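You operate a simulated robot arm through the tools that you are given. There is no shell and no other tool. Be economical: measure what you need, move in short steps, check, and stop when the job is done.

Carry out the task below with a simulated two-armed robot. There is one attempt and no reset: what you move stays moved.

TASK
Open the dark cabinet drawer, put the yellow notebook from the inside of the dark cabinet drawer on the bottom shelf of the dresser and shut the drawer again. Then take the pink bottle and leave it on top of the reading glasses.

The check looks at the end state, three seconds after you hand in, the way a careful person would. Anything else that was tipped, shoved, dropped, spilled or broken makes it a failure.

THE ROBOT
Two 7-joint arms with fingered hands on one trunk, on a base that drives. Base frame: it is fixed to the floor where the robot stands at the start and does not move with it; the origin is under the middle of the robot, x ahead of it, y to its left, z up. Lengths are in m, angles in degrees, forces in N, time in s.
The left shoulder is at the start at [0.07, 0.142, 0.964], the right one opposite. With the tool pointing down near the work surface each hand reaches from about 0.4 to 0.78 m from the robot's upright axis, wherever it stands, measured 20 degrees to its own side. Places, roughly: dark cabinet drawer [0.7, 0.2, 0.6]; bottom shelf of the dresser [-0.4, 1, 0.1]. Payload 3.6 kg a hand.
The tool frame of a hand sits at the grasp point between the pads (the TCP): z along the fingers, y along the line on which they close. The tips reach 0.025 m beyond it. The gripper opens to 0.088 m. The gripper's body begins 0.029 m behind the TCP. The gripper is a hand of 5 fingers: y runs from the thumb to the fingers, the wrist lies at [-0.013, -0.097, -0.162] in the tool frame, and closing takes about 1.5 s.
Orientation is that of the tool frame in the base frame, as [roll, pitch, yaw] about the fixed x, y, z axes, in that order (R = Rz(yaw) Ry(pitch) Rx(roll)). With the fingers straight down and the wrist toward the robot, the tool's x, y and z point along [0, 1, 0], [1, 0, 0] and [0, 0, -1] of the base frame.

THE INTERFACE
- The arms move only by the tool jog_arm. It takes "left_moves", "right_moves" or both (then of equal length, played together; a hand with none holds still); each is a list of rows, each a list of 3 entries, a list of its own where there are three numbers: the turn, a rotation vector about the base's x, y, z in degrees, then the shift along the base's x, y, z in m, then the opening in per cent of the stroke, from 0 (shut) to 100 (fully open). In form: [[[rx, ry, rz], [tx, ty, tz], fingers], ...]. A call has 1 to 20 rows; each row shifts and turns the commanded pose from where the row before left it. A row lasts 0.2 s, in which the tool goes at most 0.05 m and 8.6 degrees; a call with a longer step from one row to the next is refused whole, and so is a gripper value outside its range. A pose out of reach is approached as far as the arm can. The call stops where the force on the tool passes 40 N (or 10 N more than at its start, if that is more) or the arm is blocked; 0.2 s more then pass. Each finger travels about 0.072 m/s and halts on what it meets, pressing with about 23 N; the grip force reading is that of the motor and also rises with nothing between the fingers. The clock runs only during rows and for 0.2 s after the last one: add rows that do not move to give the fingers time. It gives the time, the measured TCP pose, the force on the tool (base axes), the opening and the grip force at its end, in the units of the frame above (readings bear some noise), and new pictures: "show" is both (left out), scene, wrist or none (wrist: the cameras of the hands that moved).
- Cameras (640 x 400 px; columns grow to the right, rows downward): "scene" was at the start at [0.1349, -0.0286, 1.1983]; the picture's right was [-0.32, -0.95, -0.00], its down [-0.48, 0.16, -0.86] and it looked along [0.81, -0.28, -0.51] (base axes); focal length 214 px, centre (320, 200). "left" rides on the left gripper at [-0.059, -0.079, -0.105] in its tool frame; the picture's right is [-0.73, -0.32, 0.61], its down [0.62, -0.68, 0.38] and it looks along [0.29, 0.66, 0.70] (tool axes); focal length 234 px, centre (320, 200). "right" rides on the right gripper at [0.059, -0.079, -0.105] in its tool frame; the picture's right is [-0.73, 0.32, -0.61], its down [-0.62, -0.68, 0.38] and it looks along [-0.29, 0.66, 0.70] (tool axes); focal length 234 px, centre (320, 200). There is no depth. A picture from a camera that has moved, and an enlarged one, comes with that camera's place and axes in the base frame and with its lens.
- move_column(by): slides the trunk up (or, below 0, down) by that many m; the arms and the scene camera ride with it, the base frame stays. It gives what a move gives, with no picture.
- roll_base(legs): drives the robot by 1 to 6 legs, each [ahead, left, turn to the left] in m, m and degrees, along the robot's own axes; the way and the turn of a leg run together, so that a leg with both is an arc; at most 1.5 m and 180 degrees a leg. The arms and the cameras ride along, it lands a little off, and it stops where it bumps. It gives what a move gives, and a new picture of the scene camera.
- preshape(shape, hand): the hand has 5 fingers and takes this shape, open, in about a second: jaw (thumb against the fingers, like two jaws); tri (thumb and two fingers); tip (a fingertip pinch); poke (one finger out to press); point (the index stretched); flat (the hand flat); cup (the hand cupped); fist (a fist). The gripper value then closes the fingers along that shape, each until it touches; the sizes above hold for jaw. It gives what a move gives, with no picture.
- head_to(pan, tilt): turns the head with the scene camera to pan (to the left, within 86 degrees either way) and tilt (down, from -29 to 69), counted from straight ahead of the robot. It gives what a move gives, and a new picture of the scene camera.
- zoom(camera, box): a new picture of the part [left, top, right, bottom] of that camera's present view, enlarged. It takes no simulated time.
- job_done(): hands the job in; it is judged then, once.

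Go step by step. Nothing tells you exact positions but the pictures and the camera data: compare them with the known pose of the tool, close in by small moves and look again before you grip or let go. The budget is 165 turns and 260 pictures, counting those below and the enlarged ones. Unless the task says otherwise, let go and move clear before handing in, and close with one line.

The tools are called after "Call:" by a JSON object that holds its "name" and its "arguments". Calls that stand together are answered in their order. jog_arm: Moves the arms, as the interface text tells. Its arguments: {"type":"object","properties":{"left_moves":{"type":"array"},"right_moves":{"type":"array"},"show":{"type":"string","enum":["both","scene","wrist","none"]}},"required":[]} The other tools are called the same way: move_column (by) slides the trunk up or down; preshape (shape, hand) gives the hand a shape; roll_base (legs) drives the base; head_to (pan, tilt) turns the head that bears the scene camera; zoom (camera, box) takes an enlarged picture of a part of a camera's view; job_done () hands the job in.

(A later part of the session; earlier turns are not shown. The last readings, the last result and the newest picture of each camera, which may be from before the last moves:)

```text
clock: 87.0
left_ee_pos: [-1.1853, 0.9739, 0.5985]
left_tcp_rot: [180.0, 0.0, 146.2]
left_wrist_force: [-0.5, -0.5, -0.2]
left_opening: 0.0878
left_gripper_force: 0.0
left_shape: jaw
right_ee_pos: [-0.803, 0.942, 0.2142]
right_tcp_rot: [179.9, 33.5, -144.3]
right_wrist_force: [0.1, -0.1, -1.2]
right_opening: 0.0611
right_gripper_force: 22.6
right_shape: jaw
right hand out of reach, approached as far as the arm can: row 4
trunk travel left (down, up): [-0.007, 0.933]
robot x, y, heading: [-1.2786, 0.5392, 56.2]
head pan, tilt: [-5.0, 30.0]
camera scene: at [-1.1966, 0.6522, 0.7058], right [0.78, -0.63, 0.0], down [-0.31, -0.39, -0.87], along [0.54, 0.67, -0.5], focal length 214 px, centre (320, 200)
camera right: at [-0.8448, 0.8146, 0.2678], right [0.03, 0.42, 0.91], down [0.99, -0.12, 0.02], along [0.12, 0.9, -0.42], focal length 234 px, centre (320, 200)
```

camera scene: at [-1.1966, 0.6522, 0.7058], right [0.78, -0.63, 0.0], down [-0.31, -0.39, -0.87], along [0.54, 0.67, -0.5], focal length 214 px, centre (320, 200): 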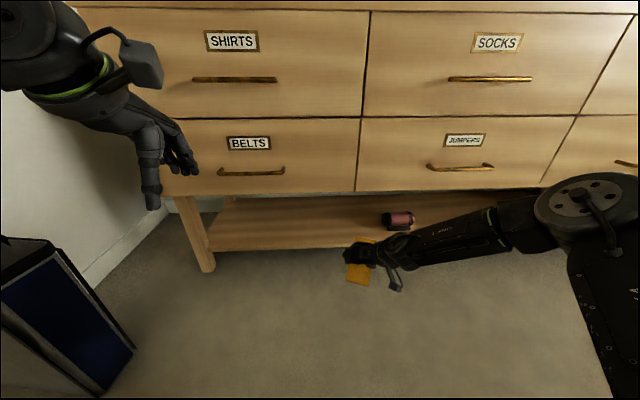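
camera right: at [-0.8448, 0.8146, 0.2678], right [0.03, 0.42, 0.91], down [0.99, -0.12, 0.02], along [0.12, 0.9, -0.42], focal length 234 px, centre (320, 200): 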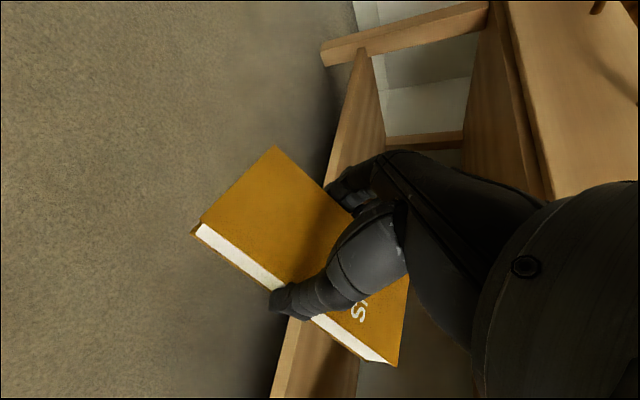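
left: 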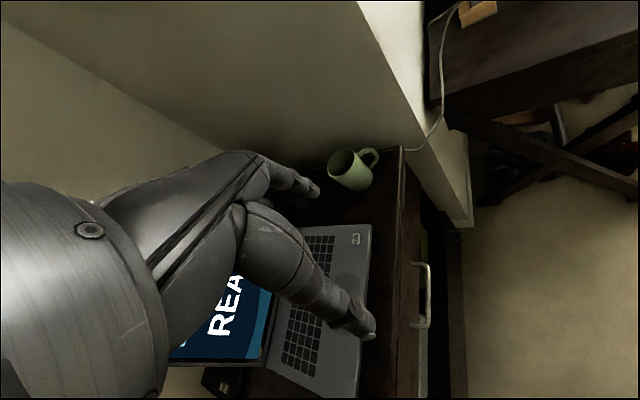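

The shelf edge is where expected. I'll pull the left hand back for clearance before driving in.

Call:
{"name": "jog_arm", "arguments": {"left_moves": [[[0, 0, 0], [-0.019, -0.027, 0.03], 100], [[0, 0, 0], [-0.019, -0.027, 0.03], 100], [[0, 0, 0], [-0.019, -0.027, 0.03], 100], [[0, 0, 0], [-0.019, -0.027, 0.03], 100]], "show": "none"}}

Call:
{"name": "roll_base", "arguments": {"legs": [[0.15, 0, 0]]}}

Call:
{"name": "head_to", "arguments": {"pan": 0, "tilt": 45}}

Call:
{"name": "zoom", "arguments": {"camera": "right", "box": [0, 0, 640, 400]}}

```text
clock: 88.0
left_ee_pos: [-1.1741, 0.9259, 0.6372]
left_tcp_rot: [-179.9, 0.1, 146.2]
left_wrist_force: [0.0, 0.5, -0.6]
left_opening: 0.0876
left_gripper_force: 0.0
left_shape: jaw
left hand out of reach, approached as far as the arm can: row 1, 2, 3, 4
right_ee_pos: [-0.8028, 0.942, 0.2141]
right_tcp_rot: [180.0, 33.6, -144.2]
right_wrist_force: [-0.5, 0.7, -1.5]
right_opening: 0.0613
right_gripper_force: 22.8
right_shape: jaw
trunk travel left (down, up): [-0.007, 0.933]
robot x, y, heading: [-1.2807, 0.5425, 56.3]
head pan, tilt: [-5.0, 30.0]
```

```text
clock: 89.4
left_ee_pos: [-1.088, 1.0512, 0.6374]
left_tcp_rot: [180.0, 0.1, 146.2]
left_wrist_force: [-0.1, 0.6, 0.0]
left_opening: 0.0873
left_gripper_force: 0.1
left_shape: jaw
right_ee_pos: [-0.7193, 1.068, 0.2131]
right_tcp_rot: [180.0, 33.6, -144.1]
right_wrist_force: [0.1, 0.2, -0.3]
right_opening: 0.0613
right_gripper_force: 22.5
right_shape: jaw
trunk travel left (down, up): [-0.007, 0.933]
robot x, y, heading: [-1.1976, 0.6631, 56.1]
head pan, tilt: [-5.0, 30.0]
camera scene: at [-1.1128, 0.7769, 0.7058], right [0.78, -0.63, 0.0], down [-0.31, -0.39, -0.87], along [0.54, 0.67, -0.5], focal length 214 px, centre (320, 200)
```

scene: 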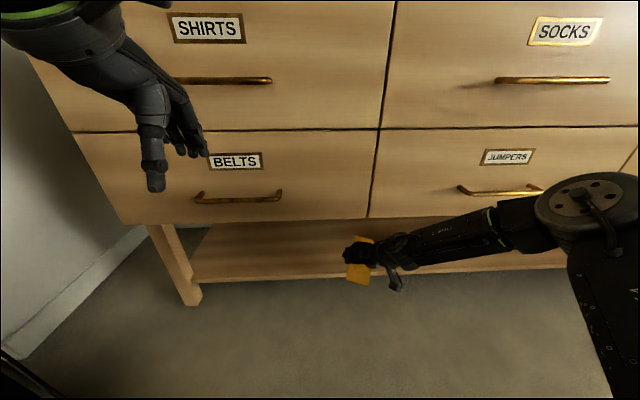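

```text
clock: 90.2
left_ee_pos: [-1.089, 1.0513, 0.6367]
left_tcp_rot: [180.0, 0.1, 146.2]
left_wrist_force: [0.0, -0.8, 0.5]
left_opening: 0.0878
left_gripper_force: 0.1
left_shape: jaw
right_ee_pos: [-0.719, 1.0668, 0.2137]
right_tcp_rot: [179.9, 33.7, -144.2]
right_wrist_force: [0.1, -1.0, -1.6]
right_opening: 0.0612
right_gripper_force: 23.0
right_shape: jaw
trunk travel left (down, up): [-0.007, 0.933]
robot x, y, heading: [-1.1992, 0.6683, 56.1]
head pan, tilt: [0.0, 45.0]
camera scene: at [-1.1242, 0.7741, 0.6832], right [0.83, -0.56, 0.0], down [-0.39, -0.59, -0.71], along [0.39, 0.59, -0.71], focal length 214 px, centre (320, 200)
```

scene: 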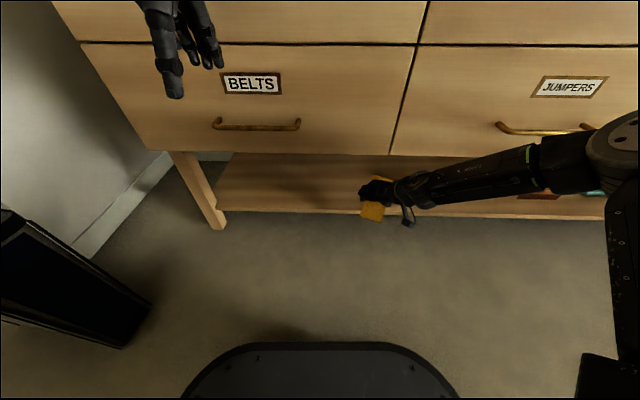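

```text
1.00 times, centred on (320, 200) of right
camera zoom: at [-0.7609, 0.9394, 0.2681], right [0.03, 0.42, 0.91], down [0.99, -0.12, 0.02], along [0.12, 0.9, -0.42], focal length 234 px, centre (320, 200)
```

zoom: 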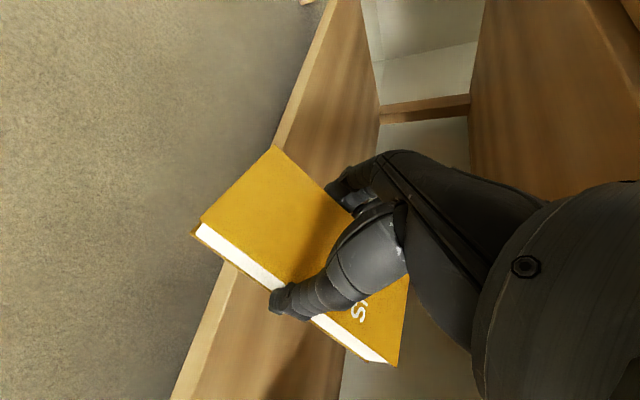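

The notebook is just over the shelf's front edge. To keep the wrist below the drawers I'll tilt 16° more and lower slightly, then check.

Call:
{"name": "jog_arm", "arguments": {"right_moves": [[[4.7, -6.5, 0], [0, 0, 0], 40], [[4.7, -6.5, 0], [0, 0, 0], 40], [[0, 0, 0], [0, 0, -0.012], 40], [[0, 0, 0], [0, 0, 0], 40]]}}

Call:
{"name": "zoom", "arguments": {"camera": "scene", "box": [300, 110, 500, 235]}}

```text
clock: 91.2
left_ee_pos: [-1.0899, 1.0498, 0.6364]
left_tcp_rot: [-180.0, 0.1, 146.2]
left_wrist_force: [0.6, 0.2, -0.1]
left_opening: 0.0878
left_gripper_force: 0.0
left_shape: jaw
right_ee_pos: [-0.7178, 1.0564, 0.2144]
right_tcp_rot: [179.8, 49.7, -144.2]
right_wrist_force: [-0.1, -0.7, -1.3]
right_opening: 0.061
right_gripper_force: 22.8
right_shape: jaw
right hand out of reach, approached as far as the arm can: row 2, 3
trunk travel left (down, up): [-0.007, 0.933]
robot x, y, heading: [-1.1963, 0.665, 55.9]
head pan, tilt: [0.0, 45.0]
camera scene: at [-1.1242, 0.774, 0.6832], right [0.83, -0.56, 0.0], down [-0.39, -0.59, -0.71], along [0.39, 0.59, -0.71], focal length 214 px, centre (320, 200)
camera right: at [-0.7676, 0.9221, 0.237], right [-0.18, 0.26, 0.95], down [0.96, -0.14, 0.22], along [0.2, 0.95, -0.23], focal length 234 px, centre (320, 200)
```

scene: 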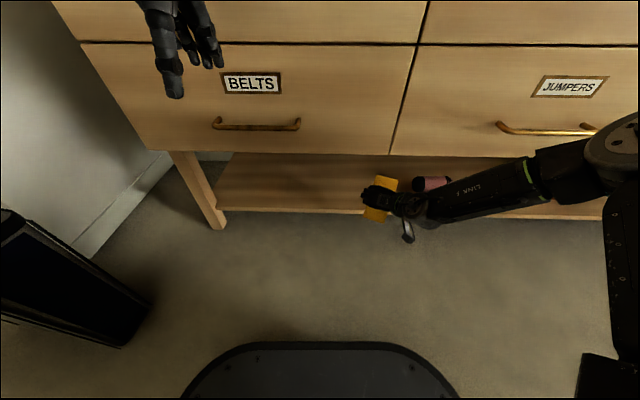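
right: 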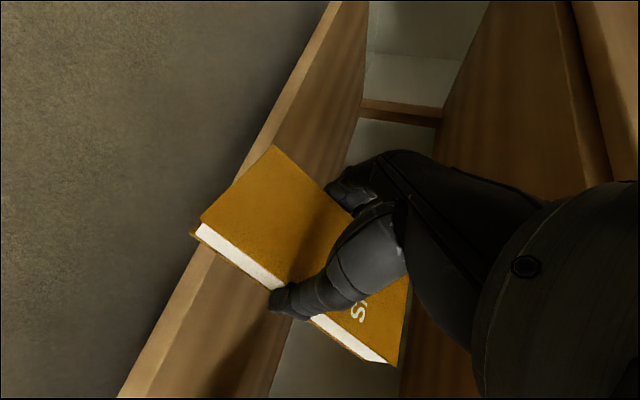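

```text
3.20 times, centred on (400, 172) of scene
camera zoom: at [-1.1242, 0.774, 0.6832], right [0.83, -0.56, 0.0], down [-0.39, -0.59, -0.71], along [0.39, 0.59, -0.71], focal length 686 px, centre (64, 288)
```

zoom: 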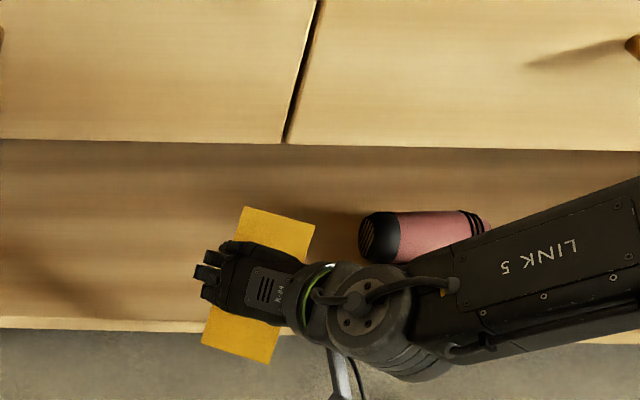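

Clear above the pink roll and below the drawers. Drive the remaining 12 cm in.

Call:
{"name": "roll_base", "arguments": {"legs": [[0.12, 0.0, 0]]}}

Call:
{"name": "zoom", "arguments": {"camera": "scene", "box": [260, 90, 500, 240]}}

Call:
{"name": "zoom", "arguments": {"camera": "right", "box": [0, 0, 640, 400]}}

```text
clock: 92.4
left_ee_pos: [-1.0235, 1.1514, 0.637]
left_tcp_rot: [-179.9, 0.2, 146.3]
left_wrist_force: [-0.1, -1.2, -0.2]
left_opening: 0.0877
left_gripper_force: 0.0
left_shape: jaw
right_ee_pos: [-0.6511, 1.1583, 0.2131]
right_tcp_rot: [179.8, 49.6, -144.2]
right_wrist_force: [0.0, 0.0, -1.5]
right_opening: 0.0611
right_gripper_force: 22.7
right_shape: jaw
trunk travel left (down, up): [-0.007, 0.933]
robot x, y, heading: [-1.1315, 0.7656, 56.4]
head pan, tilt: [0.0, 45.0]
camera scene: at [-1.0575, 0.874, 0.6832], right [0.83, -0.56, 0.0], down [-0.39, -0.59, -0.71], along [0.39, 0.59, -0.71], focal length 214 px, centre (320, 200)
```

scene: 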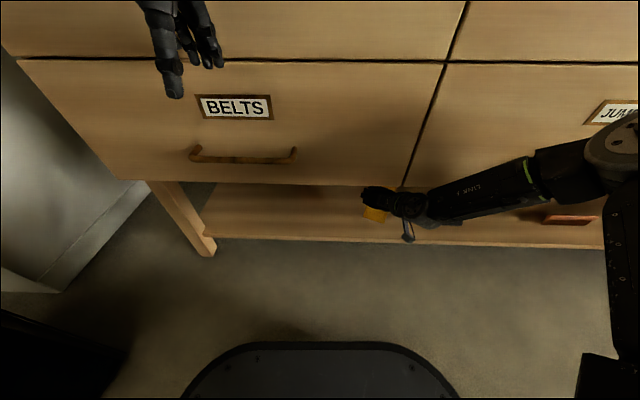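

```text
2.67 times, centred on (380, 165) of scene
camera zoom: at [-1.0575, 0.874, 0.6832], right [0.83, -0.56, 0.0], down [-0.39, -0.59, -0.71], along [0.39, 0.59, -0.71], focal length 572 px, centre (160, 293)
```

zoom: 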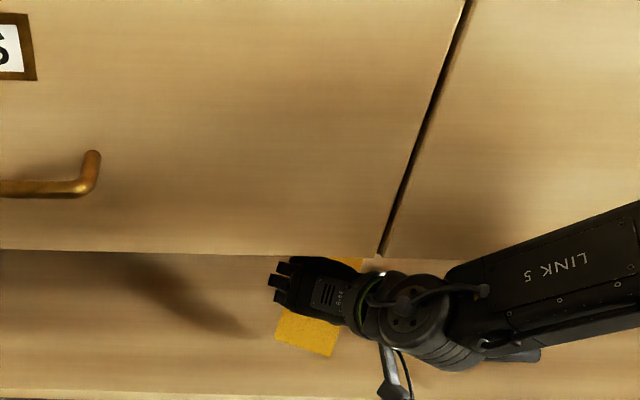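

```text
1.00 times, centred on (320, 200) of right
camera zoom: at [-0.7011, 1.0228, 0.2371], right [-0.18, 0.26, 0.95], down [0.96, -0.14, 0.22], along [0.19, 0.95, -0.23], focal length 234 px, centre (320, 200)
```

zoom: 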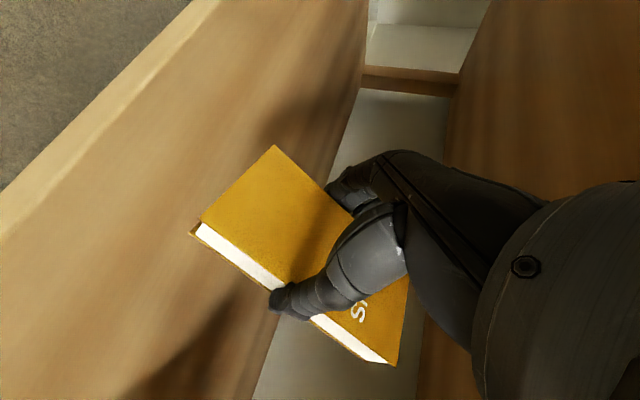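

The notebook is well over the shelf. I'll try to lower it to touch before releasing.

Call:
{"name": "jog_arm", "arguments": {"right_moves": [[[0, 0, 0], [0.005, -0.003, -0.012], 40], [[0, 0, 0], [0.005, -0.003, -0.012], 40], [[0, 0, 0], [0, 0, 0], 40]], "show": "wrist"}}

```text
clock: 93.2
left_ee_pos: [-1.023, 1.1512, 0.6368]
left_tcp_rot: [180.0, 0.1, 146.3]
left_wrist_force: [-0.1, -0.2, -0.9]
left_opening: 0.0877
left_gripper_force: 0.0
left_shape: jaw
right_ee_pos: [-0.639, 1.1449, 0.2012]
right_tcp_rot: [179.6, 49.6, -144.3]
right_wrist_force: [0.4, 0.1, -1.4]
right_opening: 0.0609
right_gripper_force: 22.6
right_shape: jaw
right hand out of reach, approached as far as the arm can: row 1, 2
trunk travel left (down, up): [-0.007, 0.933]
robot x, y, heading: [-1.1301, 0.7655, 56.3]
head pan, tilt: [0.0, 45.0]
camera right: at [-0.6893, 1.0084, 0.2241], right [-0.18, 0.26, 0.95], down [0.96, -0.14, 0.22], along [0.19, 0.95, -0.23], focal length 234 px, centre (320, 200)
```

right: 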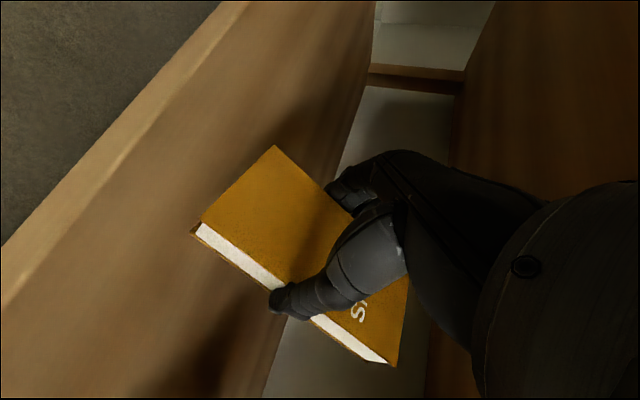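

Call:
{"name": "jog_arm", "arguments": {"right_moves": [[[0, 0, 0], [0.012, -0.012, -0.012], 40], [[0, 0, 0], [0.012, -0.012, -0.012], 40], [[0, 0, 0], [0, 0, 0], 40]], "show": "none"}}

Call:
{"name": "roll_base", "arguments": {"legs": [[0.02, 0.03, 0]]}}

Call:
{"name": "zoom", "arguments": {"camera": "right", "box": [0, 0, 640, 400]}}

```text
clock: 94.0
left_ee_pos: [-1.0244, 1.1514, 0.638]
left_tcp_rot: [179.9, 0.1, 146.3]
left_wrist_force: [0.0, -0.5, -0.6]
left_opening: 0.0876
left_gripper_force: 0.0
left_shape: jaw
right_ee_pos: [-0.6139, 1.117, 0.1826]
right_tcp_rot: [179.7, 49.6, -144.3]
right_wrist_force: [-0.4, 0.9, 1.0]
right_opening: 0.0608
right_gripper_force: 22.9
right_shape: jaw
right hand out of reach, approached as far as the arm can: row 2
trunk travel left (down, up): [-0.007, 0.933]
robot x, y, heading: [-1.1343, 0.7626, 56.4]
head pan, tilt: [0.0, 45.0]
```

```text
clock: 94.9
left_ee_pos: [-1.0381, 1.1834, 0.6375]
left_tcp_rot: [180.0, 0.1, 146.3]
left_wrist_force: [0.3, -1.5, 0.3]
left_opening: 0.0875
left_gripper_force: 0.0
left_shape: jaw
right_ee_pos: [-0.6271, 1.1493, 0.1815]
right_tcp_rot: [179.8, 49.6, -144.1]
right_wrist_force: [0.1, 0.0, 1.5]
right_opening: 0.061
right_gripper_force: 23.2
right_shape: jaw
trunk travel left (down, up): [-0.007, 0.933]
robot x, y, heading: [-1.1445, 0.7984, 56.3]
head pan, tilt: [0.0, 45.0]
camera scene: at [-1.0716, 0.9074, 0.6832], right [0.83, -0.56, 0.0], down [-0.39, -0.59, -0.71], along [0.39, 0.59, -0.71], focal length 214 px, centre (320, 200)
```

scene: 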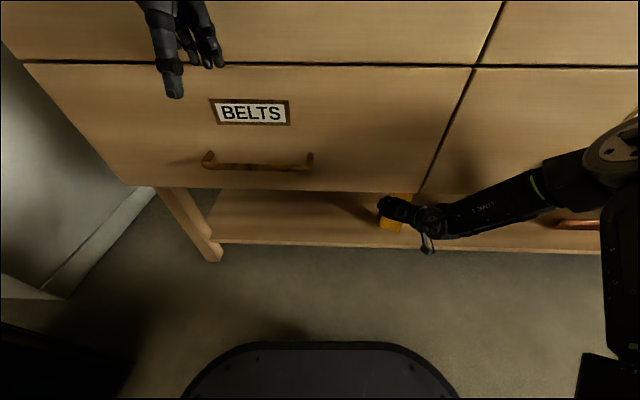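

```text
1.00 times, centred on (320, 200) of right
camera zoom: at [-0.6788, 1.0155, 0.2051], right [-0.18, 0.26, 0.95], down [0.96, -0.14, 0.22], along [0.19, 0.95, -0.23], focal length 234 px, centre (320, 200)
```

zoom: 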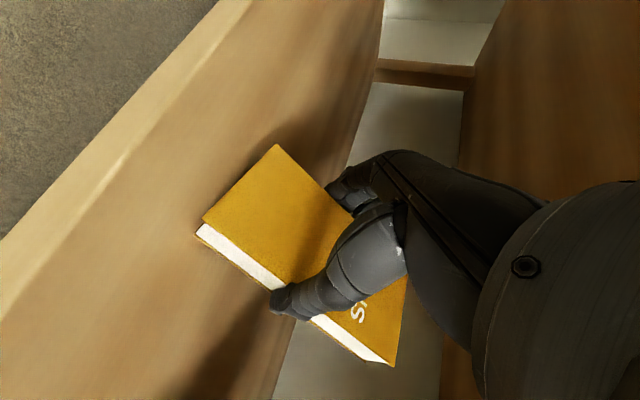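

The trailing edge is touching the shelf. I'll open the fingers and look.

Call:
{"name": "jog_arm", "arguments": {"right_moves": [[[0, 0, 0], [0, 0, 0], 85], [[0, 0, 0], [0, 0, 0], 95], [[0, 0, 0], [0, 0, 0], 95], [[0, 0, 0], [0, 0, 0], 95], [[0, 0, 0], [0, 0, 0], 95]]}}

```text
clock: 96.1
left_ee_pos: [-1.0373, 1.1847, 0.6369]
left_tcp_rot: [-180.0, 0.1, 146.4]
left_wrist_force: [0.0, 0.3, -0.1]
left_opening: 0.0876
left_gripper_force: 0.1
left_shape: jaw
right_ee_pos: [-0.6294, 1.1513, 0.1832]
right_tcp_rot: [179.6, 49.7, -144.3]
right_wrist_force: [-0.1, 0.0, 0.3]
right_opening: 0.0832
right_gripper_force: 0.0
right_shape: jaw
trunk travel left (down, up): [-0.007, 0.933]
robot x, y, heading: [-1.1436, 0.7961, 56.3]
head pan, tilt: [0.0, 45.0]
camera scene: at [-1.0715, 0.9075, 0.6832], right [0.83, -0.56, 0.0], down [-0.39, -0.59, -0.71], along [0.39, 0.59, -0.71], focal length 214 px, centre (320, 200)
camera right: at [-0.6788, 1.0155, 0.205], right [-0.18, 0.26, 0.95], down [0.96, -0.14, 0.22], along [0.19, 0.95, -0.23], focal length 234 px, centre (320, 200)
```

scene: 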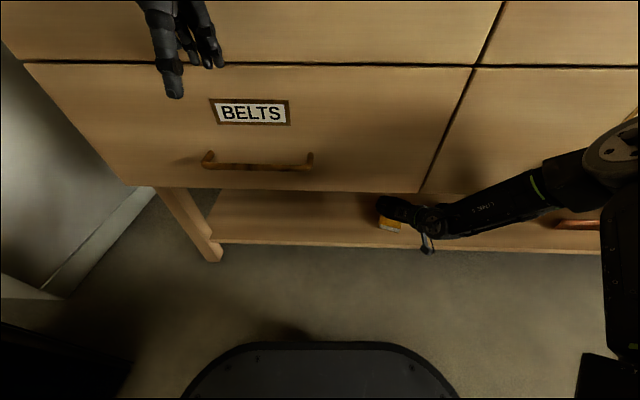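
right: 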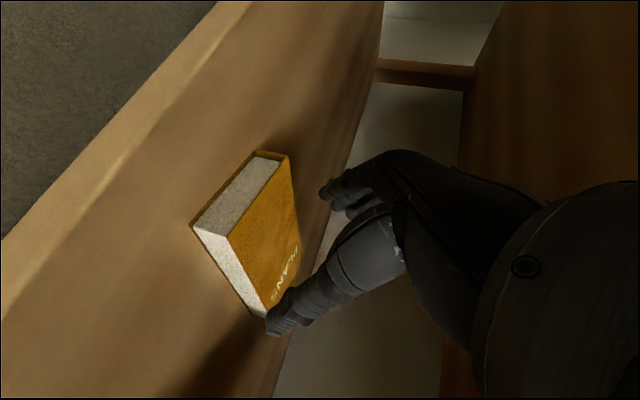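

The notebook lies flat, fully on the shelf. I'll back straight out and check.

Call:
{"name": "roll_base", "arguments": {"legs": [[-0.4, 0, 0]]}}

Call:
{"name": "head_to", "arguments": {"pan": -10, "tilt": 25}}

```text
clock: 98.6
left_ee_pos: [-1.2603, 0.8517, 0.6371]
left_tcp_rot: [180.0, 0.2, 146.3]
left_wrist_force: [-0.3, 0.0, 0.0]
left_opening: 0.0873
left_gripper_force: 0.1
left_shape: jaw
right_ee_pos: [-0.8515, 0.8177, 0.1813]
right_tcp_rot: [179.7, 49.6, -144.3]
right_wrist_force: [0.0, -0.4, -0.6]
right_opening: 0.0831
right_gripper_force: 0.0
right_shape: jaw
trunk travel left (down, up): [-0.007, 0.933]
robot x, y, heading: [-1.3631, 0.4617, 56.2]
head pan, tilt: [0.0, 45.0]
camera scene: at [-1.2944, 0.5745, 0.6832], right [0.83, -0.56, 0.0], down [-0.39, -0.59, -0.71], along [0.39, 0.59, -0.71], focal length 214 px, centre (320, 200)
```

scene: 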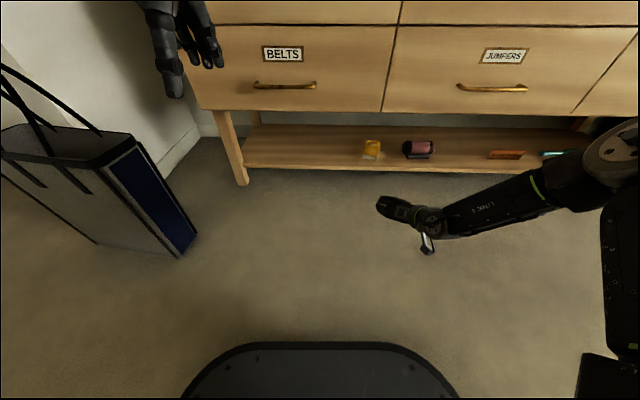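

```text
clock: 99.4
left_ee_pos: [-1.2602, 0.8517, 0.6371]
left_tcp_rot: [-180.0, 0.1, 146.3]
left_wrist_force: [0.2, 0.4, -0.1]
left_opening: 0.0877
left_gripper_force: 0.0
left_shape: jaw
right_ee_pos: [-0.8512, 0.8181, 0.1818]
right_tcp_rot: [179.7, 49.6, -144.2]
right_wrist_force: [0.2, 0.5, 0.8]
right_opening: 0.0832
right_gripper_force: 0.1
right_shape: jaw
trunk travel left (down, up): [-0.007, 0.933]
robot x, y, heading: [-1.3679, 0.467, 56.3]
head pan, tilt: [-10.0, 25.0]
camera scene: at [-1.2759, 0.5734, 0.7137], right [0.72, -0.69, 0.0], down [-0.29, -0.31, -0.91], along [0.63, 0.65, -0.42], focal length 214 px, centre (320, 200)
```

scene: 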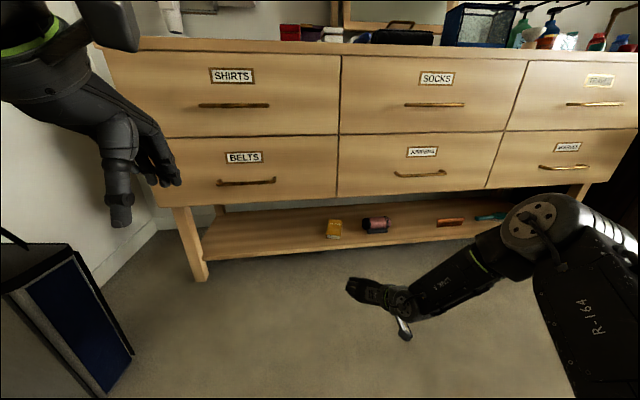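

The notebook is on the shelf and nothing else moved. Next: raise the trunk, close the fingers, and drive back in front of the drawer to push it shut with the fingertips.

Call:
{"name": "move_column", "arguments": {"by": 0.4}}

Call:
{"name": "jog_arm", "arguments": {"right_moves": [[[0, 0, 0], [0, 0, 0], 0], [[0, 0, 0], [0, 0, 0], 0], [[0, 0, 0], [0, 0, 0], 0], [[0, 0, 0], [0, 0, 0], 0], [[0, 0, 0], [0, 0, 0], 0], [[0, 0, 0], [0, 0, 0], 0]], "show": "none"}}

Call:
{"name": "roll_base", "arguments": {"legs": [[-0.12, -0.9, 0], [0, -0.8, 0]]}}

Call:
{"name": "head_to", "arguments": {"pan": -20, "tilt": 45}}

```text
clock: 103.2
left_ee_pos: [-1.2603, 0.852, 1.0366]
left_tcp_rot: [-180.0, 0.0, 146.3]
left_wrist_force: [-0.8, -0.1, 0.6]
left_opening: 0.0877
left_gripper_force: 0.1
left_shape: jaw
right_ee_pos: [-0.8509, 0.8174, 0.5826]
right_tcp_rot: [179.6, 49.5, -144.2]
right_wrist_force: [-0.2, 0.0, 0.1]
right_opening: 0.083
right_gripper_force: 0.0
right_shape: jaw
trunk travel left (down, up): [-0.407, 0.533]
robot x, y, heading: [-1.3643, 0.4658, 56.4]
head pan, tilt: [-10.0, 25.0]
```

```text
clock: 104.6
left_ee_pos: [-1.2613, 0.8512, 1.0365]
left_tcp_rot: [180.0, 0.2, 146.4]
left_wrist_force: [0.2, 0.0, 0.0]
left_opening: 0.0875
left_gripper_force: 0.2
left_shape: jaw
right_ee_pos: [-0.8519, 0.8169, 0.5827]
right_tcp_rot: [179.7, 49.6, -144.2]
right_wrist_force: [-0.5, 0.6, 1.0]
right_opening: 0.0001
right_gripper_force: 23.2
right_shape: jaw
trunk travel left (down, up): [-0.407, 0.533]
robot x, y, heading: [-1.3641, 0.4615, 56.1]
head pan, tilt: [-10.0, 25.0]
```

```text
clock: 107.5
left_ee_pos: [-0.9026, 0.5523, 1.0373]
left_tcp_rot: [-179.9, 0.0, 144.6]
left_wrist_force: [-0.3, 0.0, 0.1]
left_opening: 0.0876
left_gripper_force: 0.1
left_shape: jaw
right_ee_pos: [-0.4978, 0.5068, 0.5799]
right_tcp_rot: [179.4, 49.4, -146.0]
right_wrist_force: [0.7, 1.3, -0.2]
right_opening: 0.0
right_gripper_force: 22.7
right_shape: jaw
trunk travel left (down, up): [-0.407, 0.533]
robot x, y, heading: [-1.0233, 0.1721, 54.7]
head pan, tilt: [-10.0, 25.0]
stopped in leg 1: the robot was blocked; the commanded pose is now the measured one
camera scene: at [-0.9257, 0.2753, 1.1133], right [0.7, -0.71, 0.0], down [-0.3, -0.3, -0.9], along [0.64, 0.64, -0.43], focal length 214 px, centre (320, 200)
```

scene: 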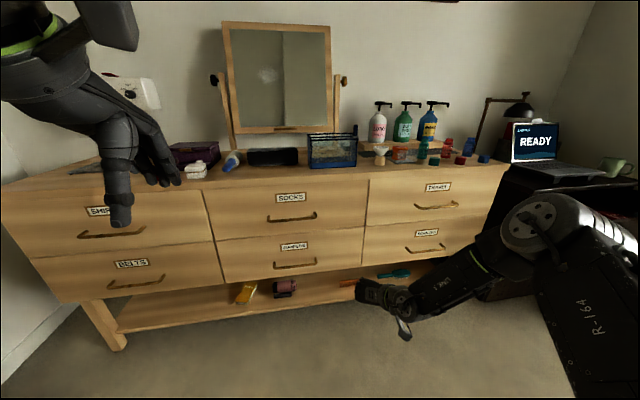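

```text
clock: 108.3
left_ee_pos: [-0.9057, 0.5515, 1.0384]
left_tcp_rot: [179.9, 0.2, 144.7]
left_wrist_force: [-0.1, -0.6, 0.4]
left_opening: 0.0879
left_gripper_force: 0.1
left_shape: jaw
right_ee_pos: [-0.4996, 0.5076, 0.584]
right_tcp_rot: [179.8, 49.6, -145.7]
right_wrist_force: [-0.1, -0.5, 0.0]
right_opening: 0.0
right_gripper_force: 22.7
right_shape: jaw
trunk travel left (down, up): [-0.407, 0.533]
robot x, y, heading: [-1.0232, 0.1686, 54.9]
head pan, tilt: [-20.0, 45.0]
camera scene: at [-0.9284, 0.2565, 1.0832], right [0.57, -0.82, 0.0], down [-0.58, -0.4, -0.71], along [0.58, 0.4, -0.71], focal length 214 px, centre (320, 200)
```

scene: 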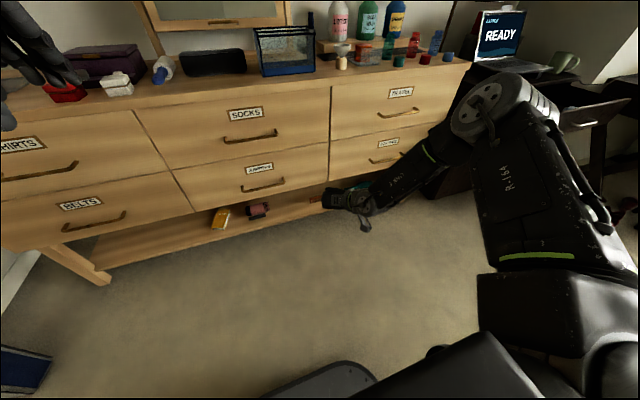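

The base bumped something; I'll look to the right and down to see what.

Call:
{"name": "head_to", "arguments": {"pan": -86, "tilt": 50}}

```text
clock: 109.7
left_ee_pos: [-0.9066, 0.5511, 1.0376]
left_tcp_rot: [179.9, 0.1, 144.7]
left_wrist_force: [0.2, -0.5, -0.6]
left_opening: 0.0875
left_gripper_force: 0.0
left_shape: jaw
right_ee_pos: [-0.4988, 0.508, 0.5826]
right_tcp_rot: [179.8, 49.6, -145.8]
right_wrist_force: [-0.3, 0.6, 0.5]
right_opening: 0.0
right_gripper_force: 23.5
right_shape: jaw
trunk travel left (down, up): [-0.407, 0.533]
robot x, y, heading: [-1.02, 0.1675, 54.7]
head pan, tilt: [-85.9, 50.0]
camera scene: at [-0.9297, 0.1702, 1.0763], right [-0.52, -0.85, 0.0], down [-0.66, 0.4, -0.64], along [0.55, -0.33, -0.77], focal length 214 px, centre (320, 200)
```

scene: 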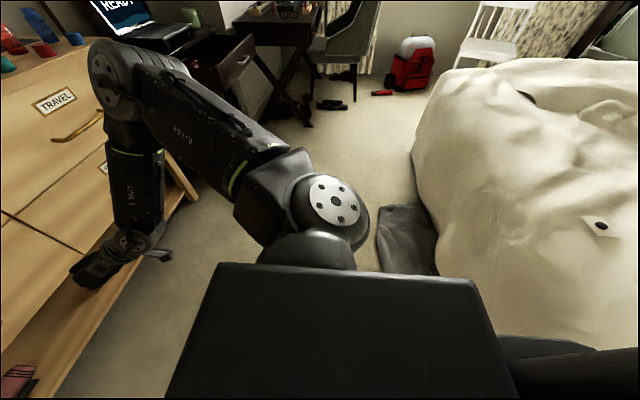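

The bed is just behind me. I'll raise the trunk, keep further from the bed while strafing right with the hand above drawer height, then come down in front of the drawer.

Call:
{"name": "move_column", "arguments": {"by": 0.25}}

Call:
{"name": "roll_base", "arguments": {"legs": [[0.15, -0.3, 1.3], [0, -0.7, 0], [-0.08, -0.36, 0]]}}

Call:
{"name": "head_to", "arguments": {"pan": -15, "tilt": 45}}

```text
clock: 112.2
left_ee_pos: [-0.9075, 0.551, 1.2868]
left_tcp_rot: [180.0, 0.2, 144.7]
left_wrist_force: [-0.5, 0.5, -0.8]
left_opening: 0.0876
left_gripper_force: 0.0
left_shape: jaw
right_ee_pos: [-0.5004, 0.5076, 0.8324]
right_tcp_rot: [179.6, 49.5, -145.9]
right_wrist_force: [0.0, -0.3, 1.1]
right_opening: 0.0
right_gripper_force: 23.1
right_shape: jaw
trunk travel left (down, up): [-0.657, 0.283]
robot x, y, heading: [-1.0208, 0.1648, 54.5]
head pan, tilt: [-85.9, 50.0]
```

```text
clock: 119.8
left_ee_pos: [0.2512, -0.1555, 1.2878]
left_tcp_rot: [179.9, 0.1, 145.8]
left_wrist_force: [0.8, 0.4, 0.6]
left_opening: 0.0878
left_gripper_force: 0.1
left_shape: jaw
right_ee_pos: [0.6589, -0.1919, 0.832]
right_tcp_rot: [179.6, 49.6, -144.7]
right_wrist_force: [0.5, -0.9, -0.1]
right_opening: 0.0
right_gripper_force: 23.4
right_shape: jaw
trunk travel left (down, up): [-0.657, 0.283]
robot x, y, heading: [0.1402, -0.5404, 55.8]
head pan, tilt: [-85.9, 50.0]
camera scene: at [0.2357, -0.5374, 1.3263], right [-0.5, -0.87, 0.0], down [-0.66, 0.38, -0.64], along [0.56, -0.32, -0.77], focal length 214 px, centre (320, 200)
```

scene: 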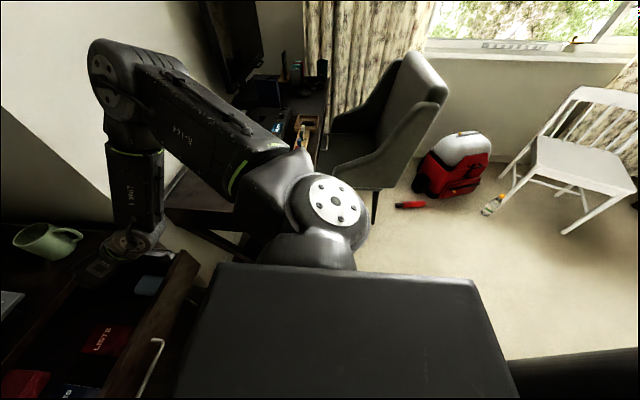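

```text
clock: 121.3
left_ee_pos: [0.2509, -0.1571, 1.2886]
left_tcp_rot: [179.9, 0.0, 145.8]
left_wrist_force: [-0.7, 0.6, -0.3]
left_opening: 0.0881
left_gripper_force: 0.1
left_shape: jaw
right_ee_pos: [0.6601, -0.1912, 0.8318]
right_tcp_rot: [179.7, 49.7, -144.7]
right_wrist_force: [0.4, -0.6, -0.3]
right_opening: 0.0001
right_gripper_force: 22.3
right_shape: jaw
trunk travel left (down, up): [-0.657, 0.283]
robot x, y, heading: [0.1436, -0.5368, 55.5]
head pan, tilt: [-15.0, 45.0]
camera scene: at [0.2308, -0.4459, 1.3332], right [0.65, -0.76, 0.0], down [-0.54, -0.46, -0.71], along [0.54, 0.46, -0.71], focal length 214 px, centre (320, 200)
```

scene: 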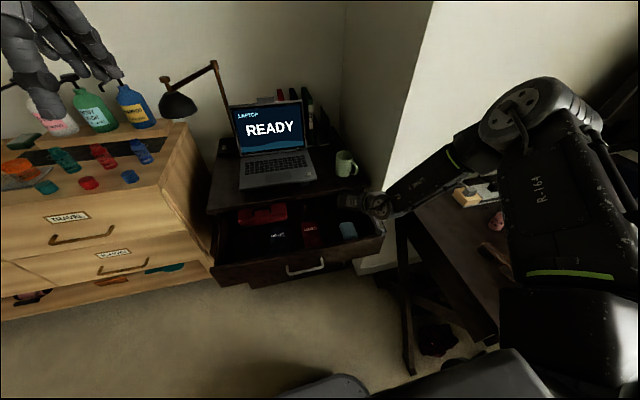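

Now back off 14 cm so the hand is in front of the board, then lower.

Call:
{"name": "roll_base", "arguments": {"legs": [[-0.14, 0, 0]]}}

Call:
{"name": "move_column", "arguments": {"by": -0.19}}

Call:
{"name": "zoom", "arguments": {"camera": "scene", "box": [180, 80, 480, 280]}}

Call:
{"name": "zoom", "arguments": {"camera": "right", "box": [0, 0, 640, 400]}}

```text
clock: 122.6
left_ee_pos: [0.1736, -0.2727, 1.2874]
left_tcp_rot: [180.0, 0.0, 146.0]
left_wrist_force: [-0.6, -0.8, 0.3]
left_opening: 0.0878
left_gripper_force: 0.1
left_shape: jaw
right_ee_pos: [0.58, -0.3071, 0.8324]
right_tcp_rot: [179.8, 49.5, -144.4]
right_wrist_force: [-0.6, -0.6, -0.4]
right_opening: 0.0
right_gripper_force: 23.0
right_shape: jaw
trunk travel left (down, up): [-0.657, 0.283]
robot x, y, heading: [0.0577, -0.661, 55.8]
head pan, tilt: [-15.0, 45.0]
camera scene: at [0.1523, -0.5616, 1.333], right [0.65, -0.76, 0.0], down [-0.53, -0.46, -0.71], along [0.53, 0.46, -0.71], focal length 214 px, centre (320, 200)
```

scene: 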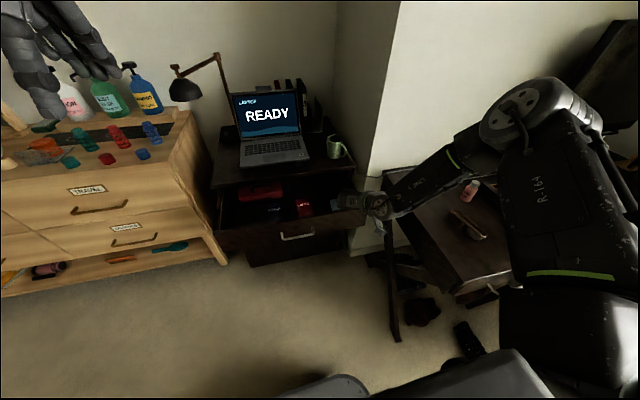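

```text
clock: 124.7
left_ee_pos: [0.1711, -0.2732, 1.0984]
left_tcp_rot: [179.8, 0.0, 145.9]
left_wrist_force: [-0.5, 0.4, -0.3]
left_opening: 0.088
left_gripper_force: 0.0
left_shape: jaw
right_ee_pos: [0.5798, -0.3079, 0.6426]
right_tcp_rot: [179.7, 49.5, -144.6]
right_wrist_force: [0.0, 0.4, -0.8]
right_opening: 0.0
right_gripper_force: 22.8
right_shape: jaw
trunk travel left (down, up): [-0.467, 0.473]
robot x, y, heading: [0.0607, -0.6595, 55.9]
head pan, tilt: [-15.0, 45.0]
```

```text
2.00 times, centred on (330, 180) of scene
camera zoom: at [0.1515, -0.5627, 1.1432], right [0.65, -0.76, 0.0], down [-0.53, -0.46, -0.71], along [0.53, 0.46, -0.71], focal length 429 px, centre (300, 240)
```

zoom: 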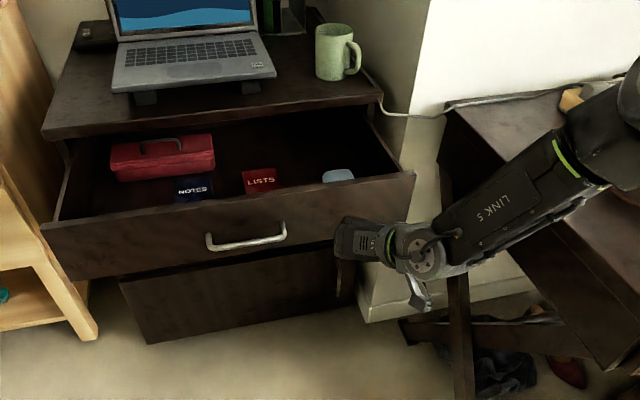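

```text
1.00 times, centred on (320, 200) of right
camera zoom: at [0.529, -0.4424, 0.6655], right [-0.18, 0.26, 0.95], down [0.96, -0.15, 0.22], along [0.2, 0.95, -0.23], focal length 234 px, centre (320, 200)
```

zoom: 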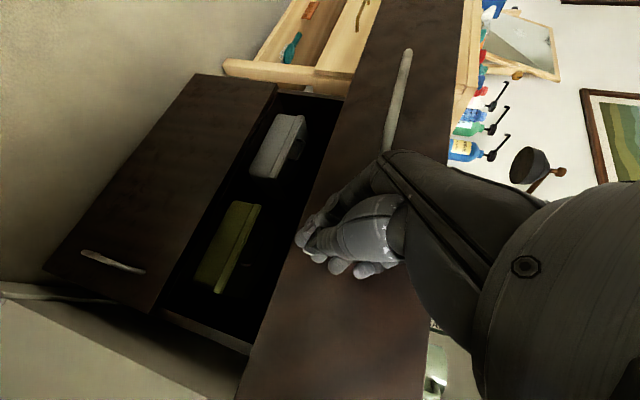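

The fingertips face the board near its lower edge. I'll raise 2.5 cm, shift a bit left (away from the wall corner), then push in steps.

Call:
{"name": "move_column", "arguments": {"by": 0.022}}

Call:
{"name": "roll_base", "arguments": {"legs": [[0.025, 0.045, 0], [0.12, 0, 0]]}}

Call:
{"name": "zoom", "arguments": {"camera": "scene", "box": [180, 80, 480, 280]}}

```text
clock: 125.4
left_ee_pos: [0.1721, -0.2726, 1.1198]
left_tcp_rot: [179.9, 0.1, 145.9]
left_wrist_force: [-0.1, -0.4, 0.0]
left_opening: 0.0878
left_gripper_force: 0.2
left_shape: jaw
right_ee_pos: [0.58, -0.3063, 0.664]
right_tcp_rot: [179.6, 49.6, -144.6]
right_wrist_force: [0.1, 0.5, 0.0]
right_opening: 0.0
right_gripper_force: 22.5
right_shape: jaw
trunk travel left (down, up): [-0.489, 0.451]
robot x, y, heading: [0.0606, -0.653, 56.0]
head pan, tilt: [-15.0, 45.0]
```

```text
clock: 127.1
left_ee_pos: [0.2165, -0.1267, 1.1198]
left_tcp_rot: [179.9, 0.0, 145.9]
left_wrist_force: [0.0, -0.2, 0.4]
left_opening: 0.0878
left_gripper_force: 0.1
left_shape: jaw
right_ee_pos: [0.624, -0.1619, 0.6641]
right_tcp_rot: [179.6, 49.7, -144.5]
right_wrist_force: [0.6, 0.3, 0.7]
right_opening: 0.0
right_gripper_force: 23.2
right_shape: jaw
trunk travel left (down, up): [-0.489, 0.451]
robot x, y, heading: [0.1056, -0.5119, 55.9]
head pan, tilt: [-15.0, 45.0]
camera scene: at [0.1956, -0.417, 1.1651], right [0.66, -0.76, 0.0], down [-0.53, -0.46, -0.71], along [0.53, 0.46, -0.71], focal length 214 px, centre (320, 200)
```

scene: 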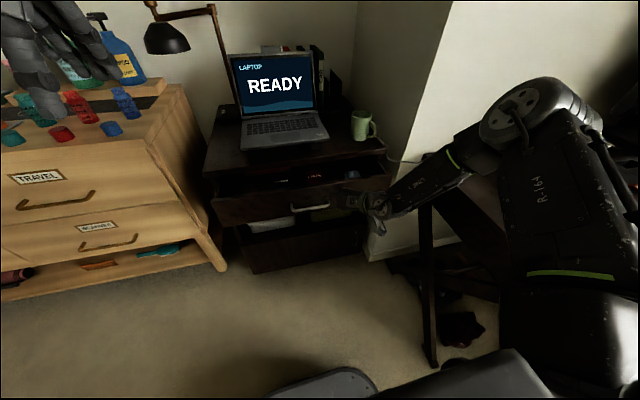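

```text
2.00 times, centred on (330, 180) of scene
camera zoom: at [0.1956, -0.417, 1.1651], right [0.66, -0.76, 0.0], down [-0.53, -0.46, -0.71], along [0.53, 0.46, -0.71], focal length 429 px, centre (300, 240)
```

zoom: 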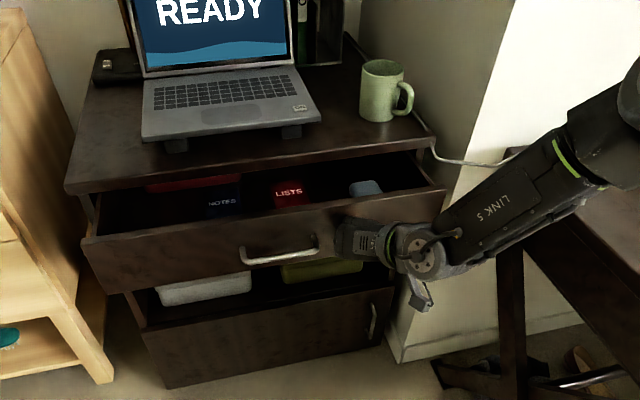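

The drawer is closing smoothly. Continue 10 cm.

Call:
{"name": "roll_base", "arguments": {"legs": [[0.1, 0, 0]]}}

Call:
{"name": "zoom", "arguments": {"camera": "scene", "box": [180, 80, 480, 280]}}

```text
clock: 128.3
left_ee_pos: [0.2709, -0.0438, 1.1198]
left_tcp_rot: [179.9, 0.1, 146.0]
left_wrist_force: [0.3, 0.5, -0.8]
left_opening: 0.0878
left_gripper_force: 0.1
left_shape: jaw
right_ee_pos: [0.6789, -0.0794, 0.6642]
right_tcp_rot: [179.6, 49.6, -144.5]
right_wrist_force: [-0.5, -0.8, 0.0]
right_opening: 0.0
right_gripper_force: 22.7
right_shape: jaw
trunk travel left (down, up): [-0.489, 0.451]
robot x, y, heading: [0.1598, -0.4295, 55.8]
head pan, tilt: [-15.0, 45.0]
camera scene: at [0.2514, -0.3339, 1.1651], right [0.66, -0.76, 0.0], down [-0.53, -0.46, -0.71], along [0.53, 0.46, -0.71], focal length 214 px, centre (320, 200)
```

scene: 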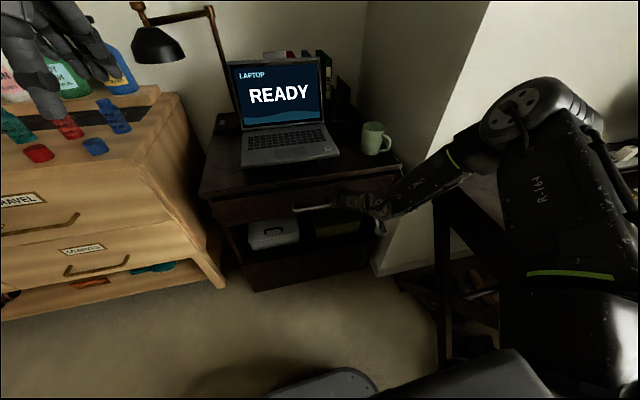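

```text
2.00 times, centred on (330, 180) of scene
camera zoom: at [0.2514, -0.3339, 1.1651], right [0.66, -0.76, 0.0], down [-0.53, -0.46, -0.71], along [0.53, 0.46, -0.71], focal length 429 px, centre (300, 240)
```

zoom: 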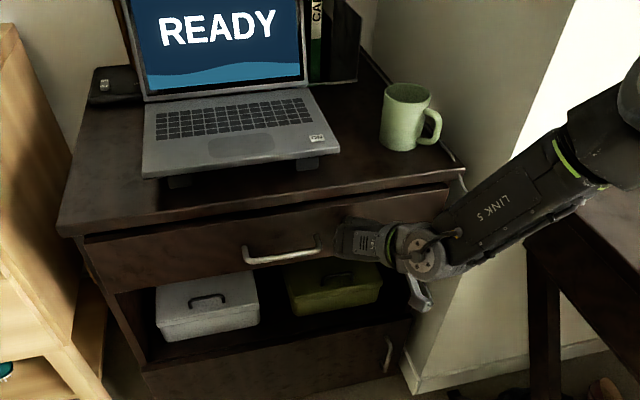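

Call:
{"name": "roll_base", "arguments": {"legs": [[0.022, 0, 0]]}}

Call:
{"name": "zoom", "arguments": {"camera": "scene", "box": [180, 130, 420, 280]}}

```text
clock: 129.1
left_ee_pos: [0.2822, -0.0256, 1.1197]
left_tcp_rot: [179.8, 0.1, 146.0]
left_wrist_force: [0.1, 0.1, 0.0]
left_opening: 0.0877
left_gripper_force: 0.0
left_shape: jaw
right_ee_pos: [0.6923, -0.0608, 0.6647]
right_tcp_rot: [179.8, 49.7, -144.4]
right_wrist_force: [-3.9, -3.4, 0.6]
right_opening: 0.0
right_gripper_force: 23.3
right_shape: jaw
trunk travel left (down, up): [-0.489, 0.451]
robot x, y, heading: [0.1766, -0.4145, 56.1]
head pan, tilt: [-15.0, 45.0]
camera scene: at [0.2633, -0.316, 1.1652], right [0.66, -0.76, 0.0], down [-0.53, -0.46, -0.71], along [0.53, 0.46, -0.71], focal length 214 px, centre (320, 200)
```

scene: 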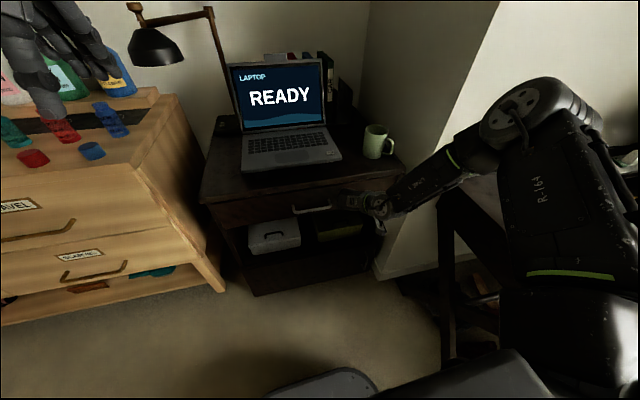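

```text
2.67 times, centred on (300, 205) of scene
camera zoom: at [0.2633, -0.316, 1.1652], right [0.66, -0.76, 0.0], down [-0.53, -0.46, -0.71], along [0.53, 0.46, -0.71], focal length 572 px, centre (373, 187)
```

zoom: 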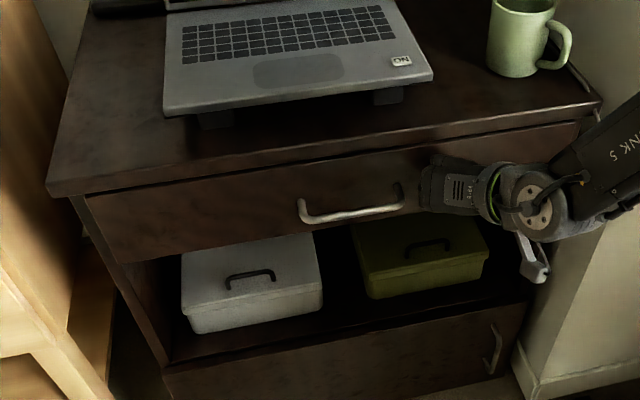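

It looks nearly closed; I'll press a little more with the arm to make sure it seats.

Call:
{"name": "jog_arm", "arguments": {"right_moves": [[[0, 0, 0], [0.006, 0.008, 0], 0], [[0, 0, 0], [0.006, 0.008, 0], 0], [[0, 0, 0], [0, 0, 0], 0]], "show": "none"}}

Call:
{"name": "zoom", "arguments": {"camera": "scene", "box": [180, 130, 420, 280]}}

```text
clock: 129.6
left_ee_pos: [0.2802, -0.0295, 1.1212]
left_tcp_rot: [179.7, 0.1, 146.0]
left_wrist_force: [-0.5, 0.3, -0.2]
left_opening: 0.0877
left_gripper_force: 0.1
left_shape: jaw
right_ee_pos: [0.6938, -0.0574, 0.6683]
right_tcp_rot: [-180.0, 48.9, -143.9]
right_wrist_force: [-13.1, -13.5, 4.7]
right_opening: 0.0003
right_gripper_force: 23.3
right_shape: jaw
right hand out of reach, approached as far as the arm can: row 1, 2
trunk travel left (down, up): [-0.489, 0.451]
robot x, y, heading: [0.1749, -0.4115, 55.9]
head pan, tilt: [-15.0, 45.0]
stopped in row 2 (right hand): the force on the tool passed its limit (the readings are from after the stop); the commanded pose is now the measured one
```

```text
2.67 times, centred on (300, 205) of scene
camera zoom: at [0.2605, -0.3192, 1.1658], right [0.66, -0.76, 0.0], down [-0.53, -0.46, -0.71], along [0.54, 0.46, -0.71], focal length 572 px, centre (373, 187)
```

zoom: 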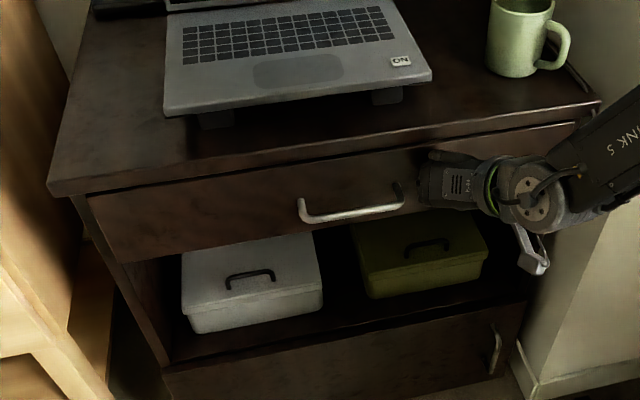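

The handle is back at its original spot: the drawer is shut. Now back away and look at the desk with the pink bottle and glasses.

Call:
{"name": "roll_base", "arguments": {"legs": [[-0.2, 0, 0]]}}

Call:
{"name": "move_column", "arguments": {"by": 0.25}}

Call:
{"name": "head_to", "arguments": {"pan": -60, "tilt": 35}}

```text
clock: 131.2
left_ee_pos: [0.1711, -0.1905, 1.1202]
left_tcp_rot: [179.8, 0.2, 146.0]
left_wrist_force: [-0.3, 0.0, 0.2]
left_opening: 0.0877
left_gripper_force: 0.1
left_shape: jaw
right_ee_pos: [0.5854, -0.2189, 0.6651]
right_tcp_rot: [179.9, 48.9, -144.1]
right_wrist_force: [0.3, 0.2, 0.6]
right_opening: 0.0001
right_gripper_force: 22.9
right_shape: jaw
trunk travel left (down, up): [-0.489, 0.451]
robot x, y, heading: [0.0639, -0.575, 55.9]
head pan, tilt: [-15.0, 45.0]
camera scene: at [0.152, -0.4807, 1.1653], right [0.66, -0.75, 0.0], down [-0.53, -0.46, -0.71], along [0.53, 0.46, -0.71], focal length 214 px, centre (320, 200)
```

scene: 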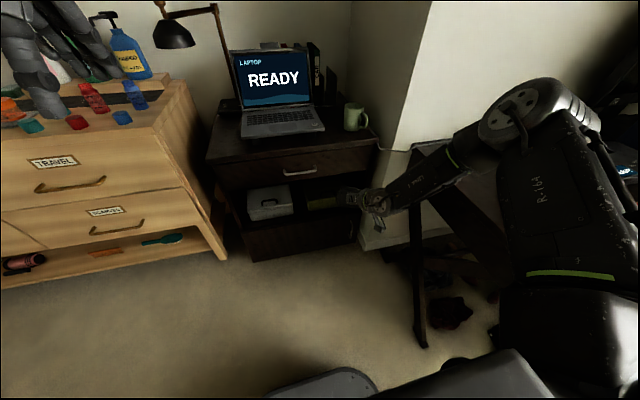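

```text
clock: 133.8
left_ee_pos: [0.1716, -0.1891, 1.3699]
left_tcp_rot: [179.9, 0.2, 146.0]
left_wrist_force: [-0.2, -0.8, 1.0]
left_opening: 0.0879
left_gripper_force: 0.2
left_shape: jaw
right_ee_pos: [0.5863, -0.2194, 0.9153]
right_tcp_rot: [-180.0, 49.0, -143.9]
right_wrist_force: [-0.1, 0.0, -0.1]
right_opening: 0.0
right_gripper_force: 23.1
right_shape: jaw
trunk travel left (down, up): [-0.739, 0.201]
robot x, y, heading: [0.062, -0.5755, 55.9]
head pan, tilt: [-15.0, 45.0]
```

```text
clock: 134.9
left_ee_pos: [0.1714, -0.1904, 1.3692]
left_tcp_rot: [179.9, 0.1, 146.1]
left_wrist_force: [0.5, 0.0, 0.4]
left_opening: 0.0876
left_gripper_force: 0.1
left_shape: jaw
right_ee_pos: [0.5858, -0.2173, 0.9149]
right_tcp_rot: [180.0, 48.8, -144.0]
right_wrist_force: [0.1, -0.2, 0.1]
right_opening: 0.0
right_gripper_force: 22.9
right_shape: jaw
trunk travel left (down, up): [-0.739, 0.201]
robot x, y, heading: [0.0624, -0.5724, 55.9]
head pan, tilt: [-60.0, 35.0]
camera scene: at [0.179, -0.5394, 1.43], right [-0.07, -1.0, 0.0], down [-0.57, 0.04, -0.82], along [0.82, -0.06, -0.57], focal length 214 px, centre (320, 200)
```

scene: 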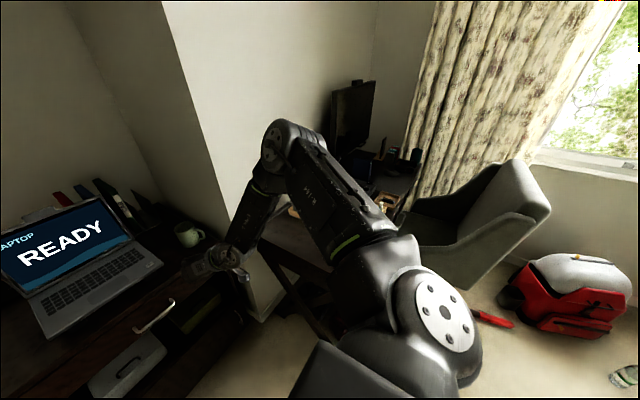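

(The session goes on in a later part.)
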